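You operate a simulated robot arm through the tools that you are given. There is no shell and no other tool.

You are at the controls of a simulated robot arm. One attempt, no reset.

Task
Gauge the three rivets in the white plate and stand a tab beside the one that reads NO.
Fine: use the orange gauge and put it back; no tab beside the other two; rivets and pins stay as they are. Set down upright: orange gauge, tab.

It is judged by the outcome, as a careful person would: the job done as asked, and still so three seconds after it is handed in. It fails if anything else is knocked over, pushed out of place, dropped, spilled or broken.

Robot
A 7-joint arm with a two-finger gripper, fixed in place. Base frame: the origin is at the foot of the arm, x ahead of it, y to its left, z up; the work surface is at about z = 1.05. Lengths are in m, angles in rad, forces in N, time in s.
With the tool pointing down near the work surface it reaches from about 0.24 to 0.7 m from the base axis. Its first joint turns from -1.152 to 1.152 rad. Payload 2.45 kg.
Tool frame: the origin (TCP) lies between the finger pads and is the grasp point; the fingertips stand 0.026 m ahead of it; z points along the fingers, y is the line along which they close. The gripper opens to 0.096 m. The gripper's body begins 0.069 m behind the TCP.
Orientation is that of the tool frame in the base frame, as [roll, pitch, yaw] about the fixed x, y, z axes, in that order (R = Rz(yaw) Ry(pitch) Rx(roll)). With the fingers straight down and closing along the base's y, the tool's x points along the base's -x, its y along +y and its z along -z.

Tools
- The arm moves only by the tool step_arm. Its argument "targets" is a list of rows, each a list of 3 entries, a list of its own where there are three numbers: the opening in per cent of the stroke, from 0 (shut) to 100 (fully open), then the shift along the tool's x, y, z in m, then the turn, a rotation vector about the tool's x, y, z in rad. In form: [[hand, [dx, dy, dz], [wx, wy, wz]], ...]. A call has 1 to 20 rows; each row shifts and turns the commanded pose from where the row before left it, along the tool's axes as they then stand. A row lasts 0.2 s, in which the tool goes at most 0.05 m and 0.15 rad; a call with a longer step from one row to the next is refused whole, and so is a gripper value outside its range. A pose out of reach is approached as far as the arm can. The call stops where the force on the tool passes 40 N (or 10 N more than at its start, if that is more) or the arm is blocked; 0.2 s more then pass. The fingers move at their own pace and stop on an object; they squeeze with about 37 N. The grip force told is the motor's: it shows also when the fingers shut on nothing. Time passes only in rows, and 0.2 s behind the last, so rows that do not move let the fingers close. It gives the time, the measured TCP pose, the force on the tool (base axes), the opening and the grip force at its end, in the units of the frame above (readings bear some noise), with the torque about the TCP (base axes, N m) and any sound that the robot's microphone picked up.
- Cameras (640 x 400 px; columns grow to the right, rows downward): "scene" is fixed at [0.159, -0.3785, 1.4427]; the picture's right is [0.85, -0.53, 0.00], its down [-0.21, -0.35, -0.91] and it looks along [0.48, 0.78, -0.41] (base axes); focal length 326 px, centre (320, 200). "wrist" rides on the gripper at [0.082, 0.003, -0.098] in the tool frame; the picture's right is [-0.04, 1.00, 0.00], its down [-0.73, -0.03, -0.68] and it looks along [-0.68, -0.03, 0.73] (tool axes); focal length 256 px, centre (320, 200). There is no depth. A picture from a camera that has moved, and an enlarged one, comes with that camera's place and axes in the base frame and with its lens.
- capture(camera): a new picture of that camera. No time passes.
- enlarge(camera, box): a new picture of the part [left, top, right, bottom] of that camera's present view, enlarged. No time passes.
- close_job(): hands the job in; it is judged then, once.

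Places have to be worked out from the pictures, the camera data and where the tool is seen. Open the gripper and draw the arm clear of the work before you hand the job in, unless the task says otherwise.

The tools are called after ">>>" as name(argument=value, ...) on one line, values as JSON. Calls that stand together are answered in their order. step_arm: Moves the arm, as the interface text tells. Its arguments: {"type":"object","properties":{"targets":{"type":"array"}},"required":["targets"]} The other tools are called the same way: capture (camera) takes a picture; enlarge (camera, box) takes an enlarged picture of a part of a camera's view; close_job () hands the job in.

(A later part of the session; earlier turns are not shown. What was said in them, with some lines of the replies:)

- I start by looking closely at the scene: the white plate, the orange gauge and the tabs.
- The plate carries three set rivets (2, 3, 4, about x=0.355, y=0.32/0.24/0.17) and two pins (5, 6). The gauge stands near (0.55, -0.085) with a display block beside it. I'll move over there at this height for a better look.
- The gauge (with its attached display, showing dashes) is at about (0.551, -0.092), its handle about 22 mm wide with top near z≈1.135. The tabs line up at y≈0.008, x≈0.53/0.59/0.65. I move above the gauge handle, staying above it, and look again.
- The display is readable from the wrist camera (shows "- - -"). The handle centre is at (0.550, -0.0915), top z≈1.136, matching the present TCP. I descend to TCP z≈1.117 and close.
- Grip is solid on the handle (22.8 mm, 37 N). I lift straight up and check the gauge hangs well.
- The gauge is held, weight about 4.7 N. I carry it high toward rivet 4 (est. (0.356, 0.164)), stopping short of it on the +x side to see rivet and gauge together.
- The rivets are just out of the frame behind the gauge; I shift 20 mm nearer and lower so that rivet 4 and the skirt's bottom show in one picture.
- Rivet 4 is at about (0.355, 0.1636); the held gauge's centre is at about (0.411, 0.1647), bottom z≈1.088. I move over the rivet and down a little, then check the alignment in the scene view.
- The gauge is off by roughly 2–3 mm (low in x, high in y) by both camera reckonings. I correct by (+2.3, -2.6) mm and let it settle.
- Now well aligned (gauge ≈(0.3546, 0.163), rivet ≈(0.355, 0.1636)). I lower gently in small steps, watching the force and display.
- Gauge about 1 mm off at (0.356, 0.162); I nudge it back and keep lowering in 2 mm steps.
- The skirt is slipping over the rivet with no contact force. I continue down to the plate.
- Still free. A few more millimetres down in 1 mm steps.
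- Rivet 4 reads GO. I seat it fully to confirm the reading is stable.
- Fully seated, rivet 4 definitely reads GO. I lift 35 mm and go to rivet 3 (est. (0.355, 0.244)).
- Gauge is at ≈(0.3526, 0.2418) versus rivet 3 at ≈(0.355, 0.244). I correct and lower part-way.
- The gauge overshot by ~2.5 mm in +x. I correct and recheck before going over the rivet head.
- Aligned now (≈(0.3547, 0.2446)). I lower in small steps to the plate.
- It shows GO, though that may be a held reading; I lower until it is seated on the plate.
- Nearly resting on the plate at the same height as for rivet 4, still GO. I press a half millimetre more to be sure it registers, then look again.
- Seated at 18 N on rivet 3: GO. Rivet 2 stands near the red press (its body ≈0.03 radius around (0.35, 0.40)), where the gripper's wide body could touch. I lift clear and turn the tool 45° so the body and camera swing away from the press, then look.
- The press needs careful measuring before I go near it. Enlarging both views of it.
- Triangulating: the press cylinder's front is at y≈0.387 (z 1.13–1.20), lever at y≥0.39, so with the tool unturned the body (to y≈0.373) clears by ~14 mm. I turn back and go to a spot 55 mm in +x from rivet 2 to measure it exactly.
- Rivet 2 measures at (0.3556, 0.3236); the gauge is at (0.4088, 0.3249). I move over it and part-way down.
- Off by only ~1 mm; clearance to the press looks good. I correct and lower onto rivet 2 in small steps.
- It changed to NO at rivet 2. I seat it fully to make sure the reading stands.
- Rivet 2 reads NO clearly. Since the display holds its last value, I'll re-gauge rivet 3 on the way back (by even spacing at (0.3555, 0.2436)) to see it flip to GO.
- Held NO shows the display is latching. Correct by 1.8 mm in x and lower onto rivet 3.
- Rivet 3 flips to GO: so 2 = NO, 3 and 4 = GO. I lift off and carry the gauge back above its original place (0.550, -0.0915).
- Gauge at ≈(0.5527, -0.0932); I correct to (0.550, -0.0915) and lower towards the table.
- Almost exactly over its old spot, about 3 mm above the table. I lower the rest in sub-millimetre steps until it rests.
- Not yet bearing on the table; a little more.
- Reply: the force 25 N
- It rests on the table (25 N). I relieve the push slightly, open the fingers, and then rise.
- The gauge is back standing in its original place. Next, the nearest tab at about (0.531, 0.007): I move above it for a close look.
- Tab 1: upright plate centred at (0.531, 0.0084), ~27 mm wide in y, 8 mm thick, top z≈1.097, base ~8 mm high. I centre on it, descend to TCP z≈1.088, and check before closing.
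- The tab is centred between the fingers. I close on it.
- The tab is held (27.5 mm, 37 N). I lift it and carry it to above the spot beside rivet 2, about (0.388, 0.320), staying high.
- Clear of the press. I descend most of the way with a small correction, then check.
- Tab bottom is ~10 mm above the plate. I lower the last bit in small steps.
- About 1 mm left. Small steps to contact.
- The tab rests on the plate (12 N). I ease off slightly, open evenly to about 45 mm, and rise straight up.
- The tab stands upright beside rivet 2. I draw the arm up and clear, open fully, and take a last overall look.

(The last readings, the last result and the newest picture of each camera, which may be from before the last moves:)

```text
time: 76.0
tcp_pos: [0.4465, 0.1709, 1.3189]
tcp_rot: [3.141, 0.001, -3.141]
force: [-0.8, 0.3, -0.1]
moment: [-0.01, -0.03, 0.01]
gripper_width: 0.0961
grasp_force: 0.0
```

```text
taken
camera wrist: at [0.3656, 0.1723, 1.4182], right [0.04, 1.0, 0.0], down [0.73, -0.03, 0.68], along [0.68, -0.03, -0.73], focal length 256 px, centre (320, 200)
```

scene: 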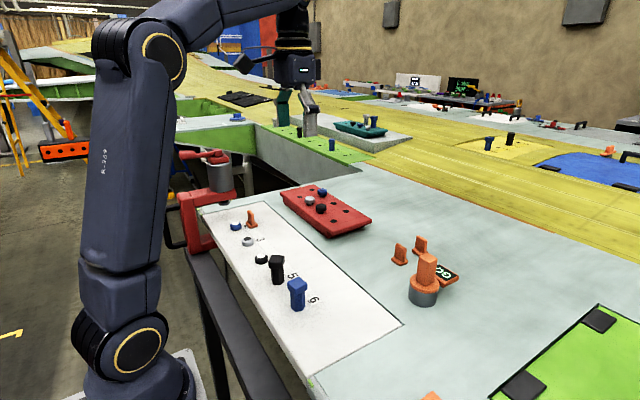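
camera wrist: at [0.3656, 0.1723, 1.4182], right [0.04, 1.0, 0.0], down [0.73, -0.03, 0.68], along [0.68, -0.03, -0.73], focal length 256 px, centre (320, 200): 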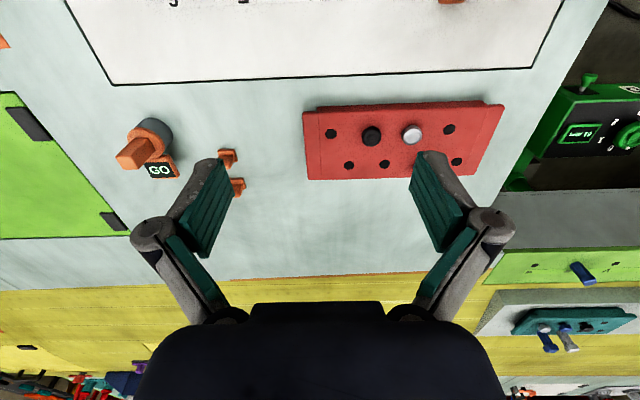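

Everything is in order. The gauge is back upright in its place, one tab stands beside rivet 2 (the NO), the other two tabs, the rivets and the pins are undisturbed, and the arm is clear with the gripper open. I hand the job in.

>>> close_job()

```text
The job is handed in.
```

I gauged all three rivets. Rivet 2 reads NO, and a tab now stands upright beside it. Rivets 3 and 4 read GO and have no tab.

- **Readings:** The display holds its last value, so I gauged rivet 3 a second time after rivet 2. It changed from NO to GO, so its reading is its own.
- **Tab:** It is on the white plate, roughly 3 cm from the centre of rivet 2 on the side away from the arm. It covers most of the printed "2".
- **Gauge:** It is back upright within about a millimetre of where it started, and its display still shows GO from rivet 3.
- **Everything else:** In the final pictures the rivets, pins and the other two tabs look undisturbed. I drew the arm clear with the gripper open before handing in.
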